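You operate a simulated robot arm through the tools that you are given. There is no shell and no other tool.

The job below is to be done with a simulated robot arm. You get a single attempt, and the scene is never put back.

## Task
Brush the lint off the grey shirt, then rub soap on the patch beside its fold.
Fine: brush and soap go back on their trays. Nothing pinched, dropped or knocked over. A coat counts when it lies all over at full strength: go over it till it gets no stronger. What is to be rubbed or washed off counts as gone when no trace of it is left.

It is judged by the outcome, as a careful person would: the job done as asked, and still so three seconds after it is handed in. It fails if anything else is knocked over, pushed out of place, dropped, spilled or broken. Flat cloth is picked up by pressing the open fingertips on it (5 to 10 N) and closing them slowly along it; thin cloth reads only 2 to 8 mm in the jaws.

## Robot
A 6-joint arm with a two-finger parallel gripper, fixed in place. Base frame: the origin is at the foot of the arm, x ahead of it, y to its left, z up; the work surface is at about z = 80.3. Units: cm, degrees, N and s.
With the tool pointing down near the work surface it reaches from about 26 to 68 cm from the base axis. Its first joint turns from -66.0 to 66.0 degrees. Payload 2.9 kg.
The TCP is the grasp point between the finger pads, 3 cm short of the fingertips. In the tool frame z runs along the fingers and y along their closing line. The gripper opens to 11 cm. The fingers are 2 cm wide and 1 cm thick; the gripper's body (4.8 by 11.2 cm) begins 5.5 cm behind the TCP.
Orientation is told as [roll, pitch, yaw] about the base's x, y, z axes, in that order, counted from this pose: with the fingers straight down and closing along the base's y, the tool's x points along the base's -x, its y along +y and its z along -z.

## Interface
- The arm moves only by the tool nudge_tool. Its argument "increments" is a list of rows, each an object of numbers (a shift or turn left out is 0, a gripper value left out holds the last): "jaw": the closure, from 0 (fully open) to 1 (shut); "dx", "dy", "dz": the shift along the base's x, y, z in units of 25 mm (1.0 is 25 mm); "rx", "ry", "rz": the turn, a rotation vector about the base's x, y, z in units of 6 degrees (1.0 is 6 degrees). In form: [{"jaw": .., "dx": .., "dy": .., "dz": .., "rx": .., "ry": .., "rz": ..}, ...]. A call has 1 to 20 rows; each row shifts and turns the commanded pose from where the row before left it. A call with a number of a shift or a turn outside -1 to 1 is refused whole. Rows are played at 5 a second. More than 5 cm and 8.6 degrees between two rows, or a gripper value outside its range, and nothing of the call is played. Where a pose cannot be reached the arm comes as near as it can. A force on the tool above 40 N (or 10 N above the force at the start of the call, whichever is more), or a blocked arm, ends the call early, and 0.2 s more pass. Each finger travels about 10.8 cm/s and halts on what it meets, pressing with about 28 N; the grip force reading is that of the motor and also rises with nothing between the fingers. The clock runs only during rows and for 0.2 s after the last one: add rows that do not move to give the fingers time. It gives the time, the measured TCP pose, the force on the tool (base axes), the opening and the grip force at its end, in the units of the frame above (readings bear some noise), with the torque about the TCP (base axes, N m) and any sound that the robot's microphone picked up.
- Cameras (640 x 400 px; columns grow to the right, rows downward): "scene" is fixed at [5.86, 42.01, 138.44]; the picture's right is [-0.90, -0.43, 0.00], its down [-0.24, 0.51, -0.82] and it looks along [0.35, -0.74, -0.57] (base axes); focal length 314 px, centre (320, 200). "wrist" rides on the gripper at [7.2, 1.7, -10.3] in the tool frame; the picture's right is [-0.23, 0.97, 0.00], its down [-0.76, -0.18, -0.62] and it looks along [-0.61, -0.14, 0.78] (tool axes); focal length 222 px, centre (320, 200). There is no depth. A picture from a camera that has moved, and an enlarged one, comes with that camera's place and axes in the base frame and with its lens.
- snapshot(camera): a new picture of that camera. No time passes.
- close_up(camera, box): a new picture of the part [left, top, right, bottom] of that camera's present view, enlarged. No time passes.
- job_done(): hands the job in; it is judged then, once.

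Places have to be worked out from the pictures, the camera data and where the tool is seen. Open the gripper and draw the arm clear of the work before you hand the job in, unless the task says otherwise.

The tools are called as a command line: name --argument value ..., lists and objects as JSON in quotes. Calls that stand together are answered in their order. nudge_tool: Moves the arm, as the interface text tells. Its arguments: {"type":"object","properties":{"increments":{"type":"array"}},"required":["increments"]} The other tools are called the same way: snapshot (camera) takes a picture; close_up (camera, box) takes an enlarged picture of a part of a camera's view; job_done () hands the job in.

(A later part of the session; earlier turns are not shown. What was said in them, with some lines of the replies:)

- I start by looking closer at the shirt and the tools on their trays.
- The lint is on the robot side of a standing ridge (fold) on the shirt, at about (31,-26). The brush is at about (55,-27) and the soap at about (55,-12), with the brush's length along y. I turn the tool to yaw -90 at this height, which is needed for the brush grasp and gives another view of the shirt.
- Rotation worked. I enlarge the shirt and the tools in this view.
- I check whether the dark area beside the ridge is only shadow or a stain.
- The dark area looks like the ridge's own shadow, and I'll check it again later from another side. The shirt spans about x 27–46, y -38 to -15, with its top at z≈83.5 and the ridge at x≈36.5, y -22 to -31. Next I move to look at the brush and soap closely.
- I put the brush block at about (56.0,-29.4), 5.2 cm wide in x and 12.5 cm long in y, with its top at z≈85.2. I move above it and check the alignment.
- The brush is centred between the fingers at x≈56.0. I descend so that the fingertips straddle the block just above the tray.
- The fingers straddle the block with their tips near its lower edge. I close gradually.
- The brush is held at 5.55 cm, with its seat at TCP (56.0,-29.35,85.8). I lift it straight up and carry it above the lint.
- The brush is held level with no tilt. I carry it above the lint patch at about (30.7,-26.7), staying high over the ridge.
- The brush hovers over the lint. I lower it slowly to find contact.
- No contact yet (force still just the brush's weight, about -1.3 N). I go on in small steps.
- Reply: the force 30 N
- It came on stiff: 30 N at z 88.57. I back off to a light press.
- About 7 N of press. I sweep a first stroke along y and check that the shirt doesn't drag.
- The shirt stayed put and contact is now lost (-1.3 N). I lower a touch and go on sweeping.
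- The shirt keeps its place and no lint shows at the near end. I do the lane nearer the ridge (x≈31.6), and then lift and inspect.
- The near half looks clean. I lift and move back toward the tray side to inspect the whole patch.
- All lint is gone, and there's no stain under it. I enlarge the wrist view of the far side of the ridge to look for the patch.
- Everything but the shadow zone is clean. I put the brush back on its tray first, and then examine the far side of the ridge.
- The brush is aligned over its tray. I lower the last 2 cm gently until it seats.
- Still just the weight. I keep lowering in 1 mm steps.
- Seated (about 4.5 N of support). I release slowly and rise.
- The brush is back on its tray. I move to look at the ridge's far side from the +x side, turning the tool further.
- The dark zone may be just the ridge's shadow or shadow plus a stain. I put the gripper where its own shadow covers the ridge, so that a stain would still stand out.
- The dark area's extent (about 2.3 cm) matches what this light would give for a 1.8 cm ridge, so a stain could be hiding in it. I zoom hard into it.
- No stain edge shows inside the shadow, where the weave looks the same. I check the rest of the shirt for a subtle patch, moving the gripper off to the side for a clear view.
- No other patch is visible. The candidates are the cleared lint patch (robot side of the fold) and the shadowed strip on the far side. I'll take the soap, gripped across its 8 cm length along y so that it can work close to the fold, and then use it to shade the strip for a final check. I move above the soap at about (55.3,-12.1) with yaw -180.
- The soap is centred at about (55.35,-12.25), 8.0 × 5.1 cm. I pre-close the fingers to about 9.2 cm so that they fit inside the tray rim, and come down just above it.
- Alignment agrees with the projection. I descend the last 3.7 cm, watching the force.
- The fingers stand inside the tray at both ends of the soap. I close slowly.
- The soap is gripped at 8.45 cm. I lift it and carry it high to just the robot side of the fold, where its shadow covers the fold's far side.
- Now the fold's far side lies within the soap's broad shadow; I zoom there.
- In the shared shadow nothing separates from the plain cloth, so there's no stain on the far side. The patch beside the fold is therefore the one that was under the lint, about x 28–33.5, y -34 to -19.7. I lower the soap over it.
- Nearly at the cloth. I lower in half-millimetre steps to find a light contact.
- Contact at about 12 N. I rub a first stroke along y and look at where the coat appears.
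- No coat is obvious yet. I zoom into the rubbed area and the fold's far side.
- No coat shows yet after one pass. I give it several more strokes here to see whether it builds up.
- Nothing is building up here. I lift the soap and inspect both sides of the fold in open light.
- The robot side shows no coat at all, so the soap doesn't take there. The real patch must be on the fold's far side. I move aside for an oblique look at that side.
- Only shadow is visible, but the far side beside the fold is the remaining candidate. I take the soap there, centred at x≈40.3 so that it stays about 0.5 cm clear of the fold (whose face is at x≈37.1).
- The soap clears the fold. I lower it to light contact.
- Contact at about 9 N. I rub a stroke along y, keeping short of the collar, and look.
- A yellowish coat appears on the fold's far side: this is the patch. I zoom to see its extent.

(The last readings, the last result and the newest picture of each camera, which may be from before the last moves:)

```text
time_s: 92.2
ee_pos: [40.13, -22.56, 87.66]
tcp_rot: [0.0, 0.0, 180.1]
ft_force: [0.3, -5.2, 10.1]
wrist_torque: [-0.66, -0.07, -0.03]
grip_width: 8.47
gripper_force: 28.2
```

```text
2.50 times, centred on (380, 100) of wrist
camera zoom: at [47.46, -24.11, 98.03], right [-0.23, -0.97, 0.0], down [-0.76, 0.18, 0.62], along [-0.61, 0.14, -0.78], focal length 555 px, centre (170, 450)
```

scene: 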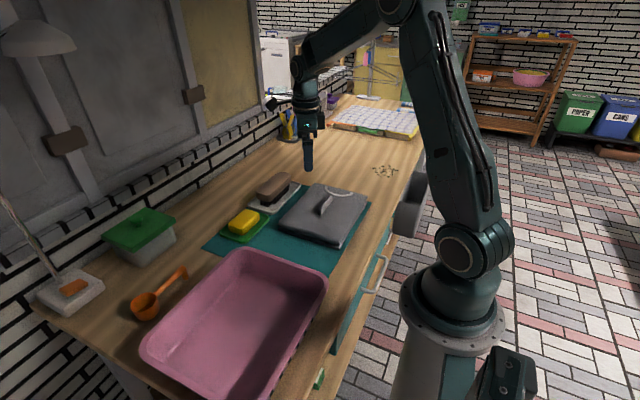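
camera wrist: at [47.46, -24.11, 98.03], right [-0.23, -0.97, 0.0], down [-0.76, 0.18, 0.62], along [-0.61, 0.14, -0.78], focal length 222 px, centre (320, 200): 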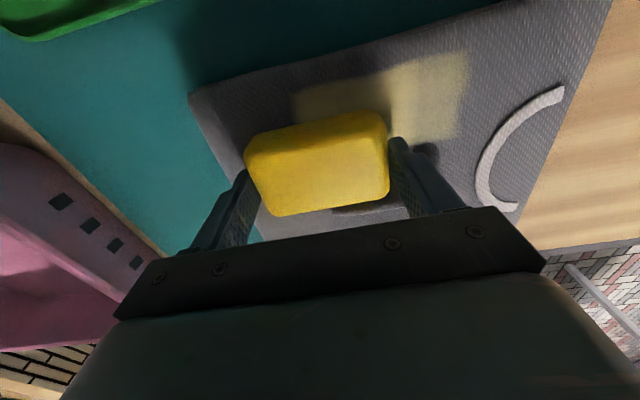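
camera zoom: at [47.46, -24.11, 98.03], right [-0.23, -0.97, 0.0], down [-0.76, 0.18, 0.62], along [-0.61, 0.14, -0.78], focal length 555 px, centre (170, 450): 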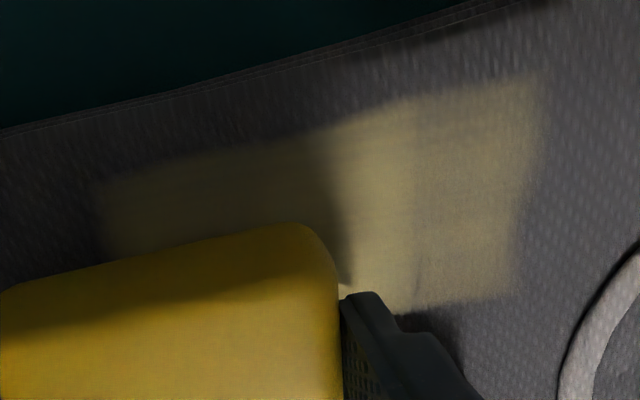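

The coat region runs over about y -32 to -21.7 and out to x≈44.4, and it's weaker where there were fewer passes. I make more passes here and in a lane farther out.

nudge_tool --increments '[{"dy": -0.45}, {"dy": -0.45}, {"dy": -0.45}, {"dy": -0.45}, {"dy": -0.45}, {"dy": 0.45}, {"dy": 0.45}, {"dy": 0.45}, {"dy": -0.45}, {"dy": -0.45}, {"dy": -0.45}, {"dx": 0.35}, {"dx": 0.35}, {"dy": 0.45}, {"dy": 0.45}, {"dy": 0.45}, {"dy": -0.45}, {"dy": -0.45}, {"dy": -0.45}, {}]'

snapshot --camera "wrist"

close_up --camera "scene" --box '[270, 160, 370, 250]'

```text
time_s: 96.4
ee_pos: [41.93, -28.13, 87.62]
tcp_rot: [-0.1, 0.0, -180.0]
ft_force: [-0.3, 5.2, 9.0]
wrist_torque: [0.16, -0.08, 0.01]
grip_width: 8.43
gripper_force: 28.4
```

```text
taken
camera wrist: at [49.17, -29.74, 98.0], right [-0.23, -0.97, 0.0], down [-0.76, 0.18, 0.62], along [-0.61, 0.14, -0.78], focal length 222 px, centre (320, 200)
```

wrist: 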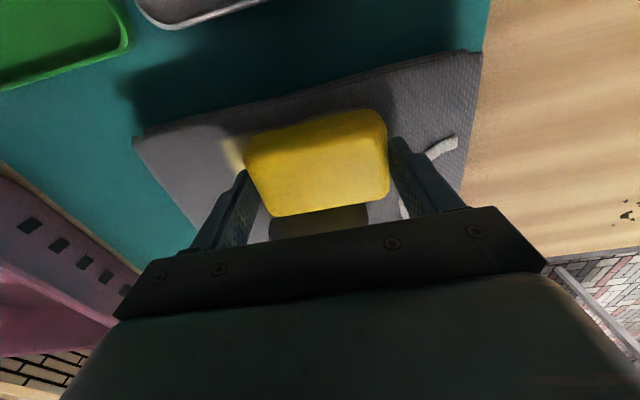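

```text
4.44 times, centred on (320, 205) of scene
camera zoom: at [5.85, 42.03, 138.43], right [-0.9, -0.43, 0.0], down [-0.24, 0.51, -0.82], along [0.35, -0.74, -0.57], focal length 1396 px, centre (320, 178)
```

zoom: 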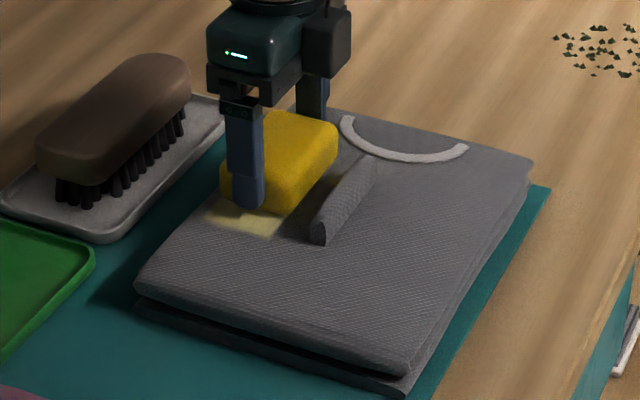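

The coat is building. I lift and move aside for a clear look at the whole patch.

nudge_tool --increments '[{"dz": 0.4}, {"dz": 0.6}, {"dz": 0.8}, {"dz": 0.8}, {"dz": 0.8}, {"dz": 0.5}, {"dx": 0.32, "dy": 0.8}, {"dx": 0.32, "dy": 0.8}, {"dx": 0.32, "dy": 0.8}, {"dx": 0.32, "dy": 0.8}, {"dx": 0.32, "dy": 0.8}, {"dx": 0.32, "dy": 0.8}, {"dx": 0.32, "dy": 0.8}, {"dx": 0.32, "dy": 0.8}, {"dx": 0.32, "dy": 0.8}, {"dx": 0.32, "dy": 0.8}, {}, {}]'

snapshot --camera "wrist"

close_up --camera "wrist" --box '[400, 70, 600, 210]'

close_up --camera "scene" --box '[285, 175, 355, 230]'

```text
time_s: 100.2
ee_pos: [49.94, -8.12, 97.43]
tcp_rot: [0.1, 0.1, 180.0]
ft_force: [-0.3, 0.4, -1.9]
wrist_torque: [0.0, -0.02, 0.0]
grip_width: 8.46
gripper_force: 28.7
```

```text
taken
camera wrist: at [57.17, -9.7, 107.77], right [-0.23, -0.97, 0.0], down [-0.76, 0.18, 0.62], along [-0.61, 0.14, -0.78], focal length 222 px, centre (320, 200)
```

wrist: 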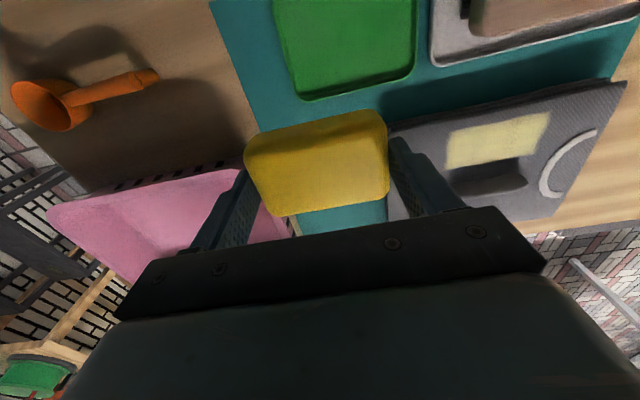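

```text
2.86 times, centred on (500, 140) of wrist
camera zoom: at [57.17, -9.7, 107.77], right [-0.23, -0.97, 0.0], down [-0.76, 0.18, 0.62], along [-0.61, 0.14, -0.78], focal length 635 px, centre (-194, 371)
```

zoom: 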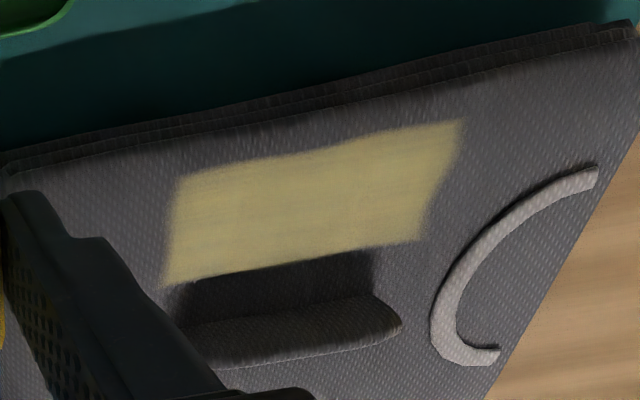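

```text
7.27 times, centred on (320, 202) of scene
camera zoom: at [5.86, 42.01, 138.44], right [-0.9, -0.43, 0.0], down [-0.24, 0.51, -0.82], along [0.35, -0.74, -0.57], focal length 2284 px, centre (320, 182)
```

zoom: 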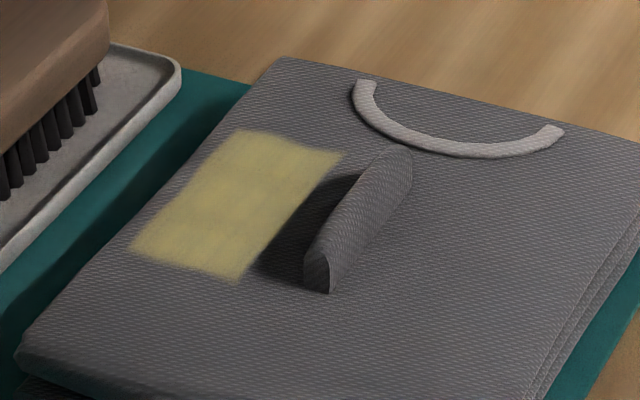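

The patch is a rectangle, about x 39.2–44.3, y -31.9 to -21.8. I zoom in to judge how even it is.

close_up --camera "wrist" --box '[440, 105, 560, 175]'

close_up --camera "scene" --box '[296, 188, 326, 215]'

```text
5.33 times, centred on (500, 140) of wrist
camera zoom: at [57.17, -9.7, 107.77], right [-0.23, -0.97, 0.0], down [-0.76, 0.18, 0.62], along [-0.61, 0.14, -0.78], focal length 1185 px, centre (-640, 520)
```

zoom: 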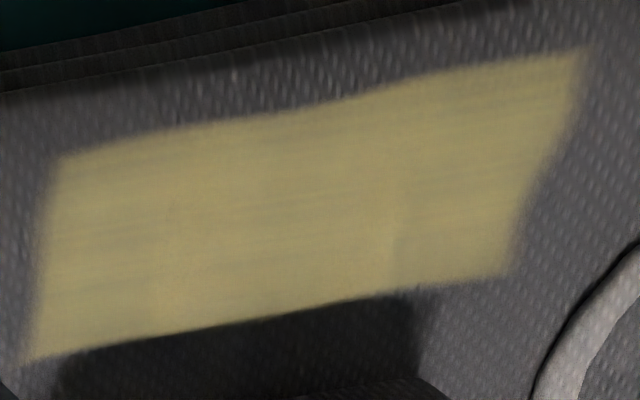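

```text
14.81 times, centred on (311, 202) of scene
camera zoom: at [5.86, 42.01, 138.44], right [-0.9, -0.43, 0.0], down [-0.24, 0.51, -0.82], along [0.35, -0.74, -0.57], focal length 4652 px, centre (453, 178)
```

zoom: 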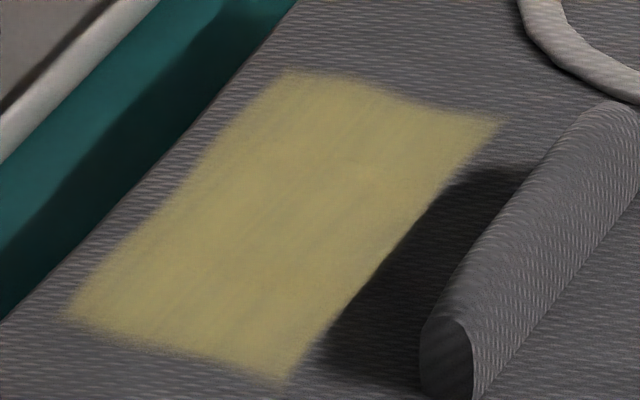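

The coat is nearly even, slightly weaker at the collar end. I go back for more passes until it gets no stronger.

nudge_tool --increments '[{"dx": -0.362, "dy": -0.755}, {"dx": -0.362, "dy": -0.755}, {"dx": -0.362, "dy": -0.755}, {"dx": -0.362, "dy": -0.755}, {"dx": -0.362, "dy": -0.755}, {"dx": -0.362, "dy": -0.755}, {"dx": -0.362, "dy": -0.755}, {"dx": -0.362, "dy": -0.755}, {"dx": -0.362, "dy": -0.755}, {"dx": -0.362, "dy": -0.755}, {"dz": -0.7}, {"dz": -0.7}, {"dz": -0.7}, {"dz": -0.6}, {"dz": -0.4}, {"dz": -0.3}, {"dz": -0.2}, {"dz": -0.1}, {}, {}]'

```text
time_s: 104.4
ee_pos: [41.06, -27.01, 88.2]
tcp_rot: [0.0, 0.0, 180.0]
ft_force: [-0.6, -0.7, -1.2]
wrist_torque: [0.04, -0.01, 0.0]
grip_width: 8.41
gripper_force: 27.8
```

nudge_tool --increments '[{"dz": -0.06}, {"dz": -0.05}, {"dz": -0.04}, {}]'

```text
time_s: 105.4
ee_pos: [40.96, -27.08, 87.73]
tcp_rot: [0.1, 0.1, 180.0]
ft_force: [-0.1, -0.5, -1.5]
wrist_torque: [0.04, -0.02, 0.01]
grip_width: 8.44
gripper_force: 28.2
```

nudge_tool --increments '[{"dz": -0.03}, {"dz": -0.02}, {}]'

```text
time_s: 106.2
ee_pos: [40.99, -27.12, 87.62]
tcp_rot: [0.0, 0.0, -180.0]
ft_force: [-0.3, -0.3, -0.6]
wrist_torque: [0.03, -0.02, 0.03]
grip_width: 8.43
gripper_force: 28.3
```

nudge_tool --increments '[{"dz": -0.03}, {}]'

```text
time_s: 106.8
ee_pos: [41.01, -27.11, 87.7]
tcp_rot: [0.1, 0.1, 179.9]
ft_force: [-4.2, 1.9, 10.5]
wrist_torque: [0.22, 0.12, 0.01]
grip_width: 8.44
gripper_force: 27.1
```

About 11 N of contact. I sweep repeatedly over the full length in this lane and in the outer one.

nudge_tool --increments '[{"dy": -0.45}, {"dy": 0.45}, {"dy": 0.45}, {"dy": 0.45}, {"dy": 0.4}, {"dy": -0.45}, {"dy": -0.45}, {"dy": -0.45}, {"dy": -0.4}, {"dy": 0.45}, {"dy": 0.45}, {"dy": 0.45}, {"dy": 0.4}, {"dy": -0.45}, {"dy": -0.45}, {"dy": -0.45}, {"dy": -0.4}, {"dx": 0.25}, {"dx": 0.25}, {}]'

nudge_tool --increments '[{"dy": 0.45}, {"dy": 0.45}, {"dy": 0.45}, {"dy": 0.4}, {"dy": -0.45}, {"dy": -0.45}, {"dy": -0.45}, {"dy": -0.4}, {"dy": 0.45}, {"dy": 0.45}, {"dy": 0.45}, {"dy": 0.4}, {"dy": -0.45}, {"dy": -0.45}, {"dy": -0.45}, {"dy": -0.4}, {}]'

```text
time_s: 111.0
ee_pos: [42.17, -28.17, 87.55]
tcp_rot: [0.0, -0.1, 180.0]
ft_force: [-2.1, -1.9, 7.4]
wrist_torque: [0.27, 0.11, 0.14]
grip_width: 8.46
gripper_force: 27.9
```

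```text
time_s: 114.6
ee_pos: [42.19, -28.22, 87.67]
tcp_rot: [0.0, 0.0, -180.0]
ft_force: [0.0, 2.4, 4.5]
wrist_torque: [0.13, 0.01, -0.06]
grip_width: 8.45
gripper_force: 28.5
```

I lift and look again from the same spot, to compare the strength.

nudge_tool --increments '[{"dz": 0.4}, {"dz": 0.6}, {"dz": 0.8}, {"dz": 0.8}, {"dz": 0.8}, {"dz": 0.5}, {"dx": 0.31, "dy": 0.8}, {"dx": 0.31, "dy": 0.8}, {"dx": 0.31, "dy": 0.8}, {"dx": 0.31, "dy": 0.8}, {"dx": 0.31, "dy": 0.8}, {"dx": 0.31, "dy": 0.8}, {"dx": 0.31, "dy": 0.8}, {"dx": 0.31, "dy": 0.8}, {"dx": 0.31, "dy": 0.8}, {"dx": 0.31, "dy": 0.8}, {}, {}]'

close_up --camera "wrist" --box '[440, 105, 560, 175]'

close_up --camera "scene" --box '[296, 188, 326, 215]'

close_up --camera "scene" --box '[275, 175, 375, 250]'

```text
time_s: 118.4
ee_pos: [50.03, -8.19, 97.2]
tcp_rot: [0.0, 0.0, 180.0]
ft_force: [-0.1, 0.2, -1.7]
wrist_torque: [0.0, -0.02, 0.0]
grip_width: 8.43
gripper_force: 27.9
```

```text
5.33 times, centred on (500, 140) of wrist
camera zoom: at [57.33, -9.74, 107.68], right [-0.23, -0.97, 0.0], down [-0.76, 0.18, 0.62], along [-0.61, 0.14, -0.78], focal length 1185 px, centre (-640, 520)
```

zoom: 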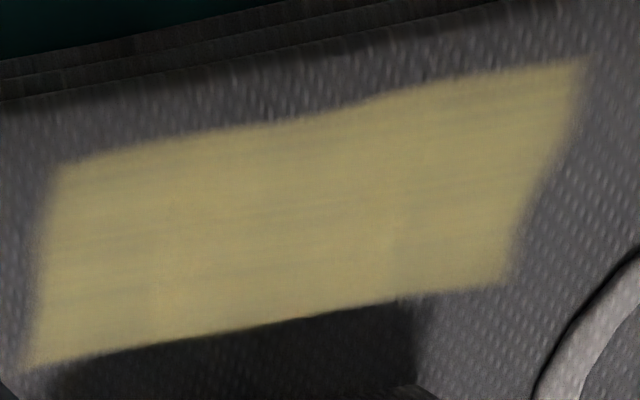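

```text
14.81 times, centred on (311, 202) of scene
camera zoom: at [5.86, 42.01, 138.44], right [-0.9, -0.43, 0.0], down [-0.24, 0.51, -0.82], along [0.35, -0.74, -0.57], focal length 4652 px, centre (453, 178)
```

zoom: 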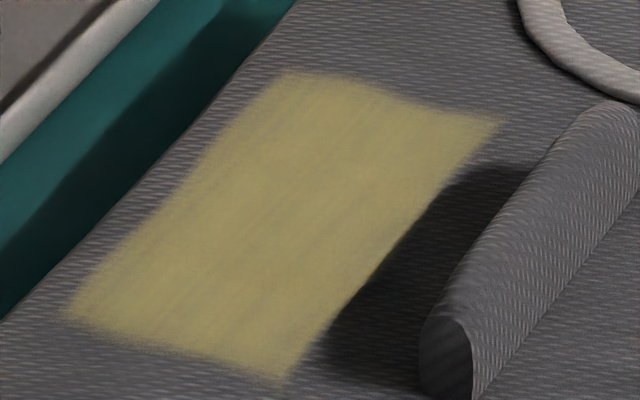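

```text
5.33 times, centred on (325, 212) of scene
camera zoom: at [5.86, 42.01, 138.44], right [-0.9, -0.43, 0.0], down [-0.24, 0.51, -0.82], along [0.35, -0.74, -0.57], focal length 1675 px, centre (293, 133)
```

zoom: 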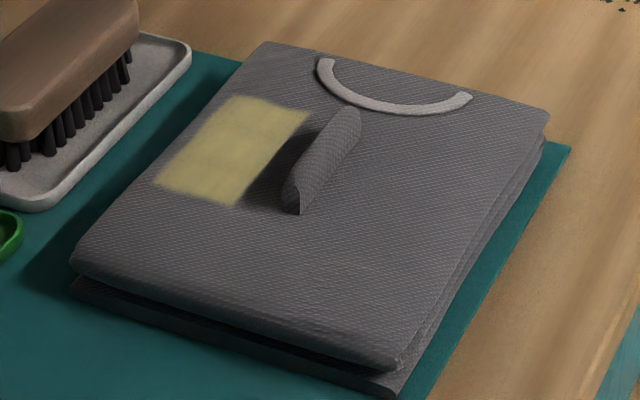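

The coat looks the same as before and even all over, so it's saturated. Before putting the soap away, I check the former lint area once more for traces.

close_up --camera "scene" --box '[325, 185, 369, 222]'

close_up --camera "scene" --box '[315, 210, 359, 250]'

snapshot --camera "wrist"

```text
10.81 times, centred on (347, 204) of scene
camera zoom: at [5.86, 42.01, 138.44], right [-0.9, -0.43, 0.0], down [-0.24, 0.51, -0.82], along [0.35, -0.74, -0.57], focal length 3394 px, centre (28, 162)
```

zoom: 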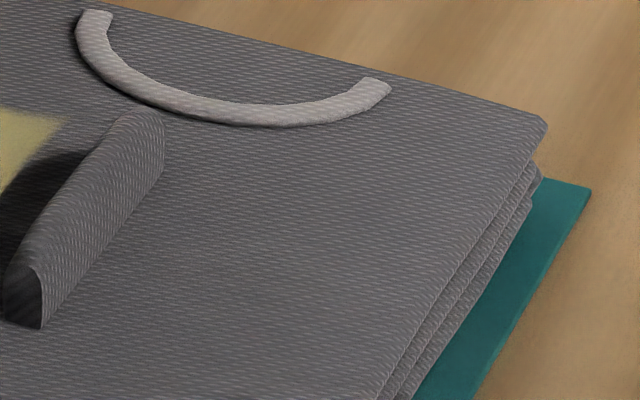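

```text
10.00 times, centred on (337, 230) of scene
camera zoom: at [5.86, 42.01, 138.44], right [-0.9, -0.43, 0.0], down [-0.24, 0.51, -0.82], along [0.35, -0.74, -0.57], focal length 3140 px, centre (150, -100)
```

zoom: 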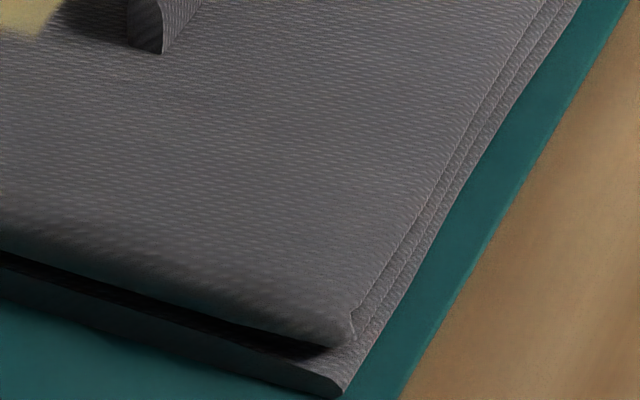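

```text
taken
camera wrist: at [57.33, -9.74, 107.68], right [-0.23, -0.97, 0.0], down [-0.76, 0.18, 0.62], along [-0.61, 0.14, -0.78], focal length 222 px, centre (320, 200)
```

wrist: 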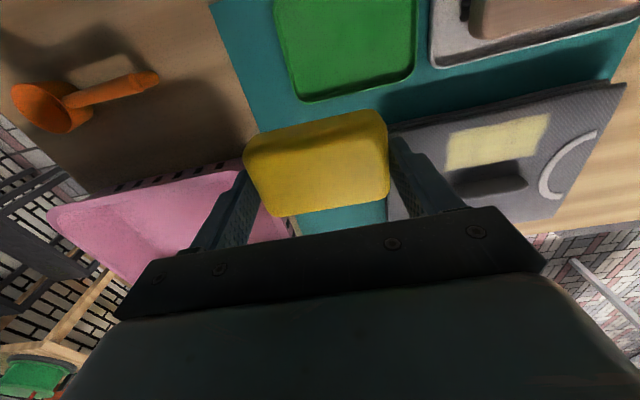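

The shirt is clean of lint. I carry the soap over its tray and lower it to just above its seat.

nudge_tool --increments '[{"dx": 0.535, "dy": -0.41}, {"dx": 0.535, "dy": -0.41}, {"dx": 0.535, "dy": -0.41}, {"dx": 0.535, "dy": -0.41}, {}, {"dz": -0.8}, {"dz": -0.8}, {"dz": -0.8}, {"dz": -0.8}, {"dz": -0.6}, {"dz": -0.4}, {}, {}]'

close_up --camera "scene" --box '[205, 160, 295, 240]'

```text
time_s: 121.2
ee_pos: [55.42, -12.31, 86.9]
tcp_rot: [0.0, -0.1, 180.1]
ft_force: [-0.3, -0.2, -1.9]
wrist_torque: [0.01, 0.03, 0.03]
grip_width: 8.44
gripper_force: 28.3
```

```text
5.00 times, centred on (250, 200) of scene
camera zoom: at [5.86, 42.01, 138.44], right [-0.9, -0.43, 0.0], down [-0.24, 0.51, -0.82], along [0.35, -0.74, -0.57], focal length 1570 px, centre (670, 200)
```

zoom: 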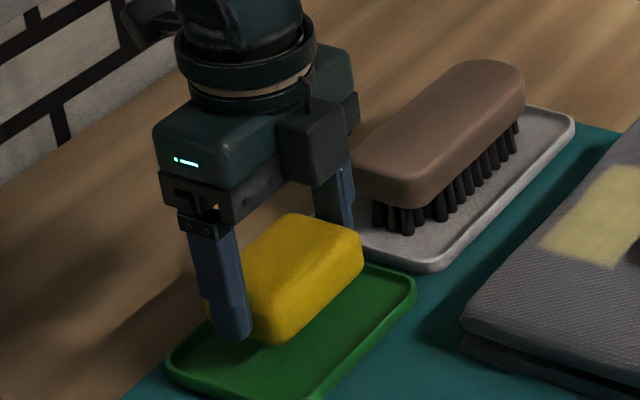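

Aligned above the tray. I lower the last 2 cm gently.

nudge_tool --increments '[{"dz": -0.3}, {"dz": -0.2}, {"dz": -0.12}, {"dz": -0.08}, {"dz": -0.06}, {}]'

```text
time_s: 122.6
ee_pos: [55.44, -12.3, 84.8]
tcp_rot: [0.1, 0.1, 180.0]
ft_force: [0.5, 0.0, -0.5]
wrist_torque: [-0.03, 0.03, 0.01]
grip_width: 8.44
gripper_force: 27.8
```

nudge_tool --increments '[{"dz": -0.03}, {}]'

```text
time_s: 123.2
ee_pos: [55.36, -12.33, 84.77]
tcp_rot: [0.0, 0.0, 180.0]
ft_force: [0.4, 0.5, -0.8]
wrist_torque: [0.02, 0.01, -0.01]
grip_width: 8.43
gripper_force: 28.1
```

nudge_tool --increments '[{"dz": -0.04}, {}]'

```text
time_s: 123.8
ee_pos: [55.37, -12.27, 84.72]
tcp_rot: [-0.1, 0.0, 180.0]
ft_force: [-1.0, 0.2, -1.7]
wrist_torque: [0.0, 0.03, 0.01]
grip_width: 8.41
gripper_force: 27.8
```

nudge_tool --increments '[{"dz": -0.04}, {}]'

```text
time_s: 124.4
ee_pos: [55.36, -12.17, 84.71]
tcp_rot: [0.0, -0.1, -180.0]
ft_force: [-0.6, 0.2, 1.9]
wrist_torque: [0.04, 0.06, -0.01]
grip_width: 8.46
gripper_force: 28.5
```

Seated. I open a little inside the tray, rise clear, and then open fully and draw away.

nudge_tool --increments '[{"jaw": 0.22}, {"jaw": 0.19}, {"jaw": 0.16}, {}, {"dz": 0.3}, {"dz": 0.6}, {"dz": 0.8}, {"dz": 0.8}, {"dz": 0.8, "jaw": 0}, {"dz": 0.8}, {"dz": 0.8}, {"dz": 0.8}, {"dz": 0.8}, {}, {}]'

snapshot --camera "scene"

close_up --camera "scene" --box '[205, 160, 375, 260]'

snapshot --camera "wrist"

```text
time_s: 127.6
ee_pos: [55.31, -12.21, 100.95]
tcp_rot: [0.1, 0.0, 180.0]
ft_force: [-0.4, 0.1, -0.1]
wrist_torque: [-0.03, 0.01, -0.01]
grip_width: 10.99
gripper_force: 0.1
```

```text
taken
```

scene: 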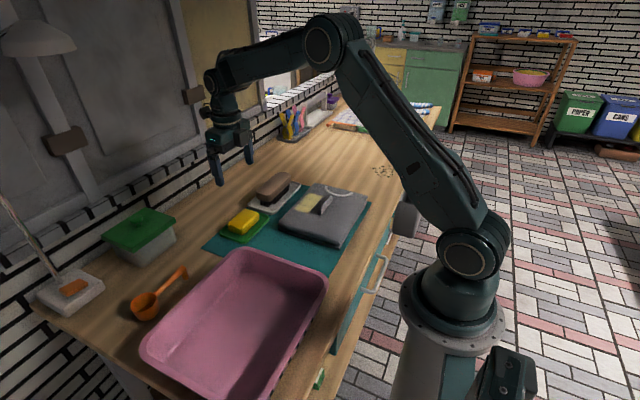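

```text
3.76 times, centred on (290, 210) of scene
camera zoom: at [5.86, 42.01, 138.44], right [-0.9, -0.43, 0.0], down [-0.24, 0.51, -0.82], along [0.35, -0.74, -0.57], focal length 1182 px, centre (433, 162)
```

zoom: 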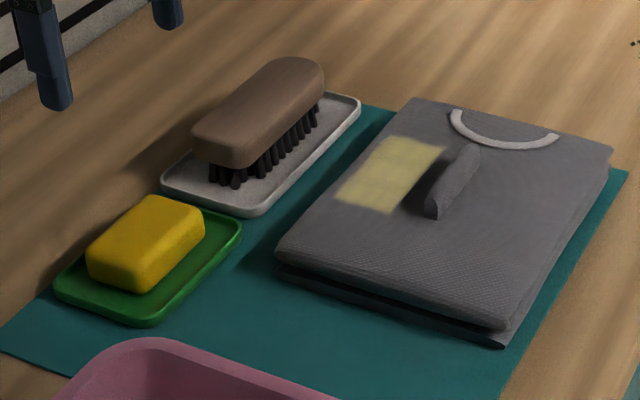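

```text
taken
camera wrist: at [62.59, -13.85, 111.26], right [-0.23, -0.97, 0.0], down [-0.76, 0.18, 0.62], along [-0.61, 0.14, -0.78], focal length 222 px, centre (320, 200)
```

wrist: 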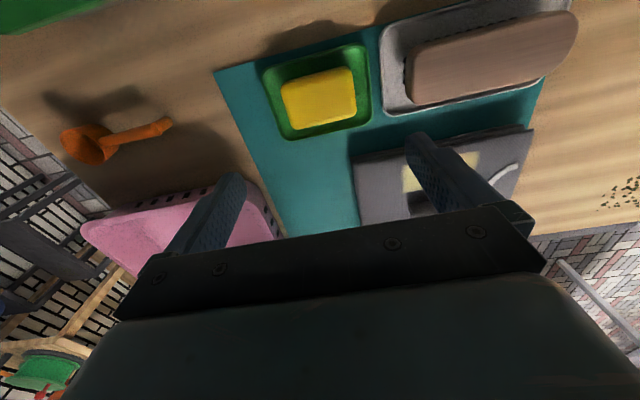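

Both tools are back on their trays and everything else is in place. I take one last close look at the patch from above before handing in.

nudge_tool --increments '[{"dx": -0.4, "dy": -0.5}, {"dx": -0.4, "dy": -0.5}, {"dx": -0.4, "dy": -0.5}, {"dx": -0.4, "dy": -0.5}, {"dx": -0.4, "dy": -0.5}, {"dx": -0.4, "dy": -0.5}, {}, {}]'

snapshot --camera "wrist"

close_up --camera "wrist" --box '[290, 70, 420, 170]'

```text
time_s: 129.4
ee_pos: [49.46, -19.85, 100.99]
tcp_rot: [-0.1, -0.1, -180.1]
ft_force: [-0.6, 0.8, 0.3]
wrist_torque: [-0.01, -0.02, 0.03]
grip_width: 11.0
gripper_force: 0.0
```

```text
taken
camera wrist: at [56.61, -21.34, 111.28], right [-0.23, -0.97, 0.0], down [-0.76, 0.18, 0.62], along [-0.61, 0.14, -0.78], focal length 222 px, centre (320, 200)
```

wrist: 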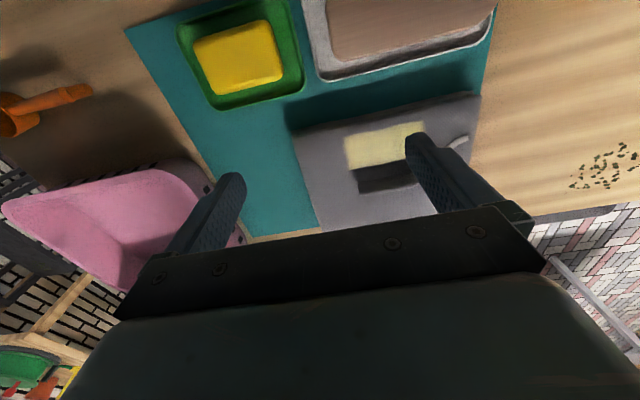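

```text
4.00 times, centred on (355, 120) of wrist
camera zoom: at [56.61, -21.34, 111.28], right [-0.23, -0.97, 0.0], down [-0.76, 0.18, 0.62], along [-0.61, 0.14, -0.78], focal length 888 px, centre (180, 520)
```

zoom: 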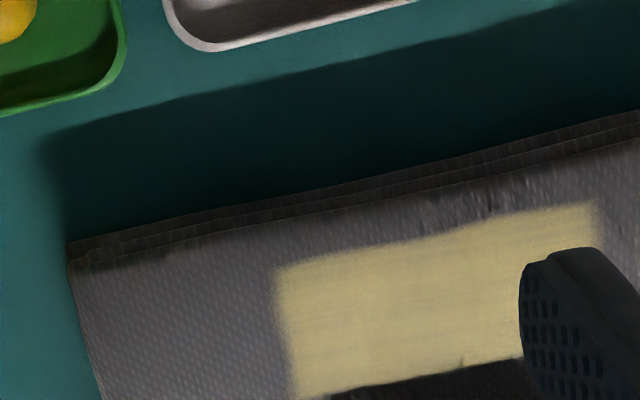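

close_up --camera "wrist" --box '[330, 110, 430, 200]'

```text
4.44 times, centred on (380, 155) of wrist
camera zoom: at [56.61, -21.34, 111.28], right [-0.23, -0.97, 0.0], down [-0.76, 0.18, 0.62], along [-0.61, 0.14, -0.78], focal length 987 px, centre (53, 400)
```

zoom: 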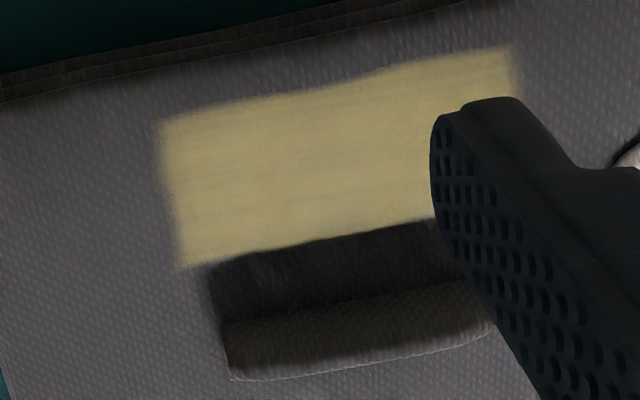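

The patch is evenly coated with straight edges, and the fold still stands. I raise the open gripper clear of the work and then hand in.

nudge_tool --increments '[{"dz": 0.8, "dy": 0.4}, {"dz": 0.8, "dy": 0.8}, {"dz": 0.8, "dy": 0.8}, {"dz": 0.8, "dy": 0.8}, {"dy": 0.8}, {"dy": 0.8}, {}, {}, {}]'

snapshot --camera "scene"

```text
time_s: 131.4
ee_pos: [49.39, -8.71, 108.87]
tcp_rot: [0.1, 0.0, 180.0]
ft_force: [0.0, -0.4, 0.4]
wrist_torque: [0.02, -0.01, 0.0]
grip_width: 11.01
gripper_force: 0.0
```

```text
taken
```

scene: 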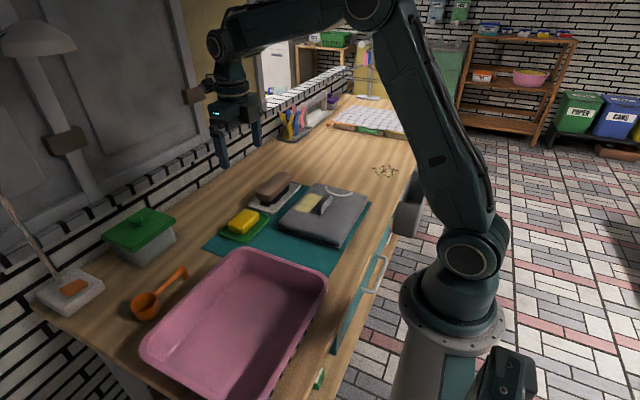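

The lint is gone and the patch beside the fold is fully soaped. The brush and soap are on their trays, and the open gripper is clear of the work, so I hand in.

job_done

```text
The job is handed in.
```

The lint is off the grey shirt, and the patch beside its fold has an even coat of soap. The job is handed in.

- **Lint:** brushing cleared it completely; close-ups of that area afterwards showed no traces.
- **Soap patch:** the patch was in the fold's shadow, on the side away from the robot, about 5 by 10 cm. I went over it until more passes made no visible difference.
- **Wrong spot first:** I first rubbed soap where the lint had been, because the patch wasn't visible. No coat showed there in the close-ups afterwards.
- **Hard press:** when the brush first touched the shirt it pressed at about 30 N before I eased off. The shirt stayed in place.
- **Tools and surroundings:** the brush and soap are back on their trays. The fold still stands, and I saw nothing knocked over, dropped or moved.
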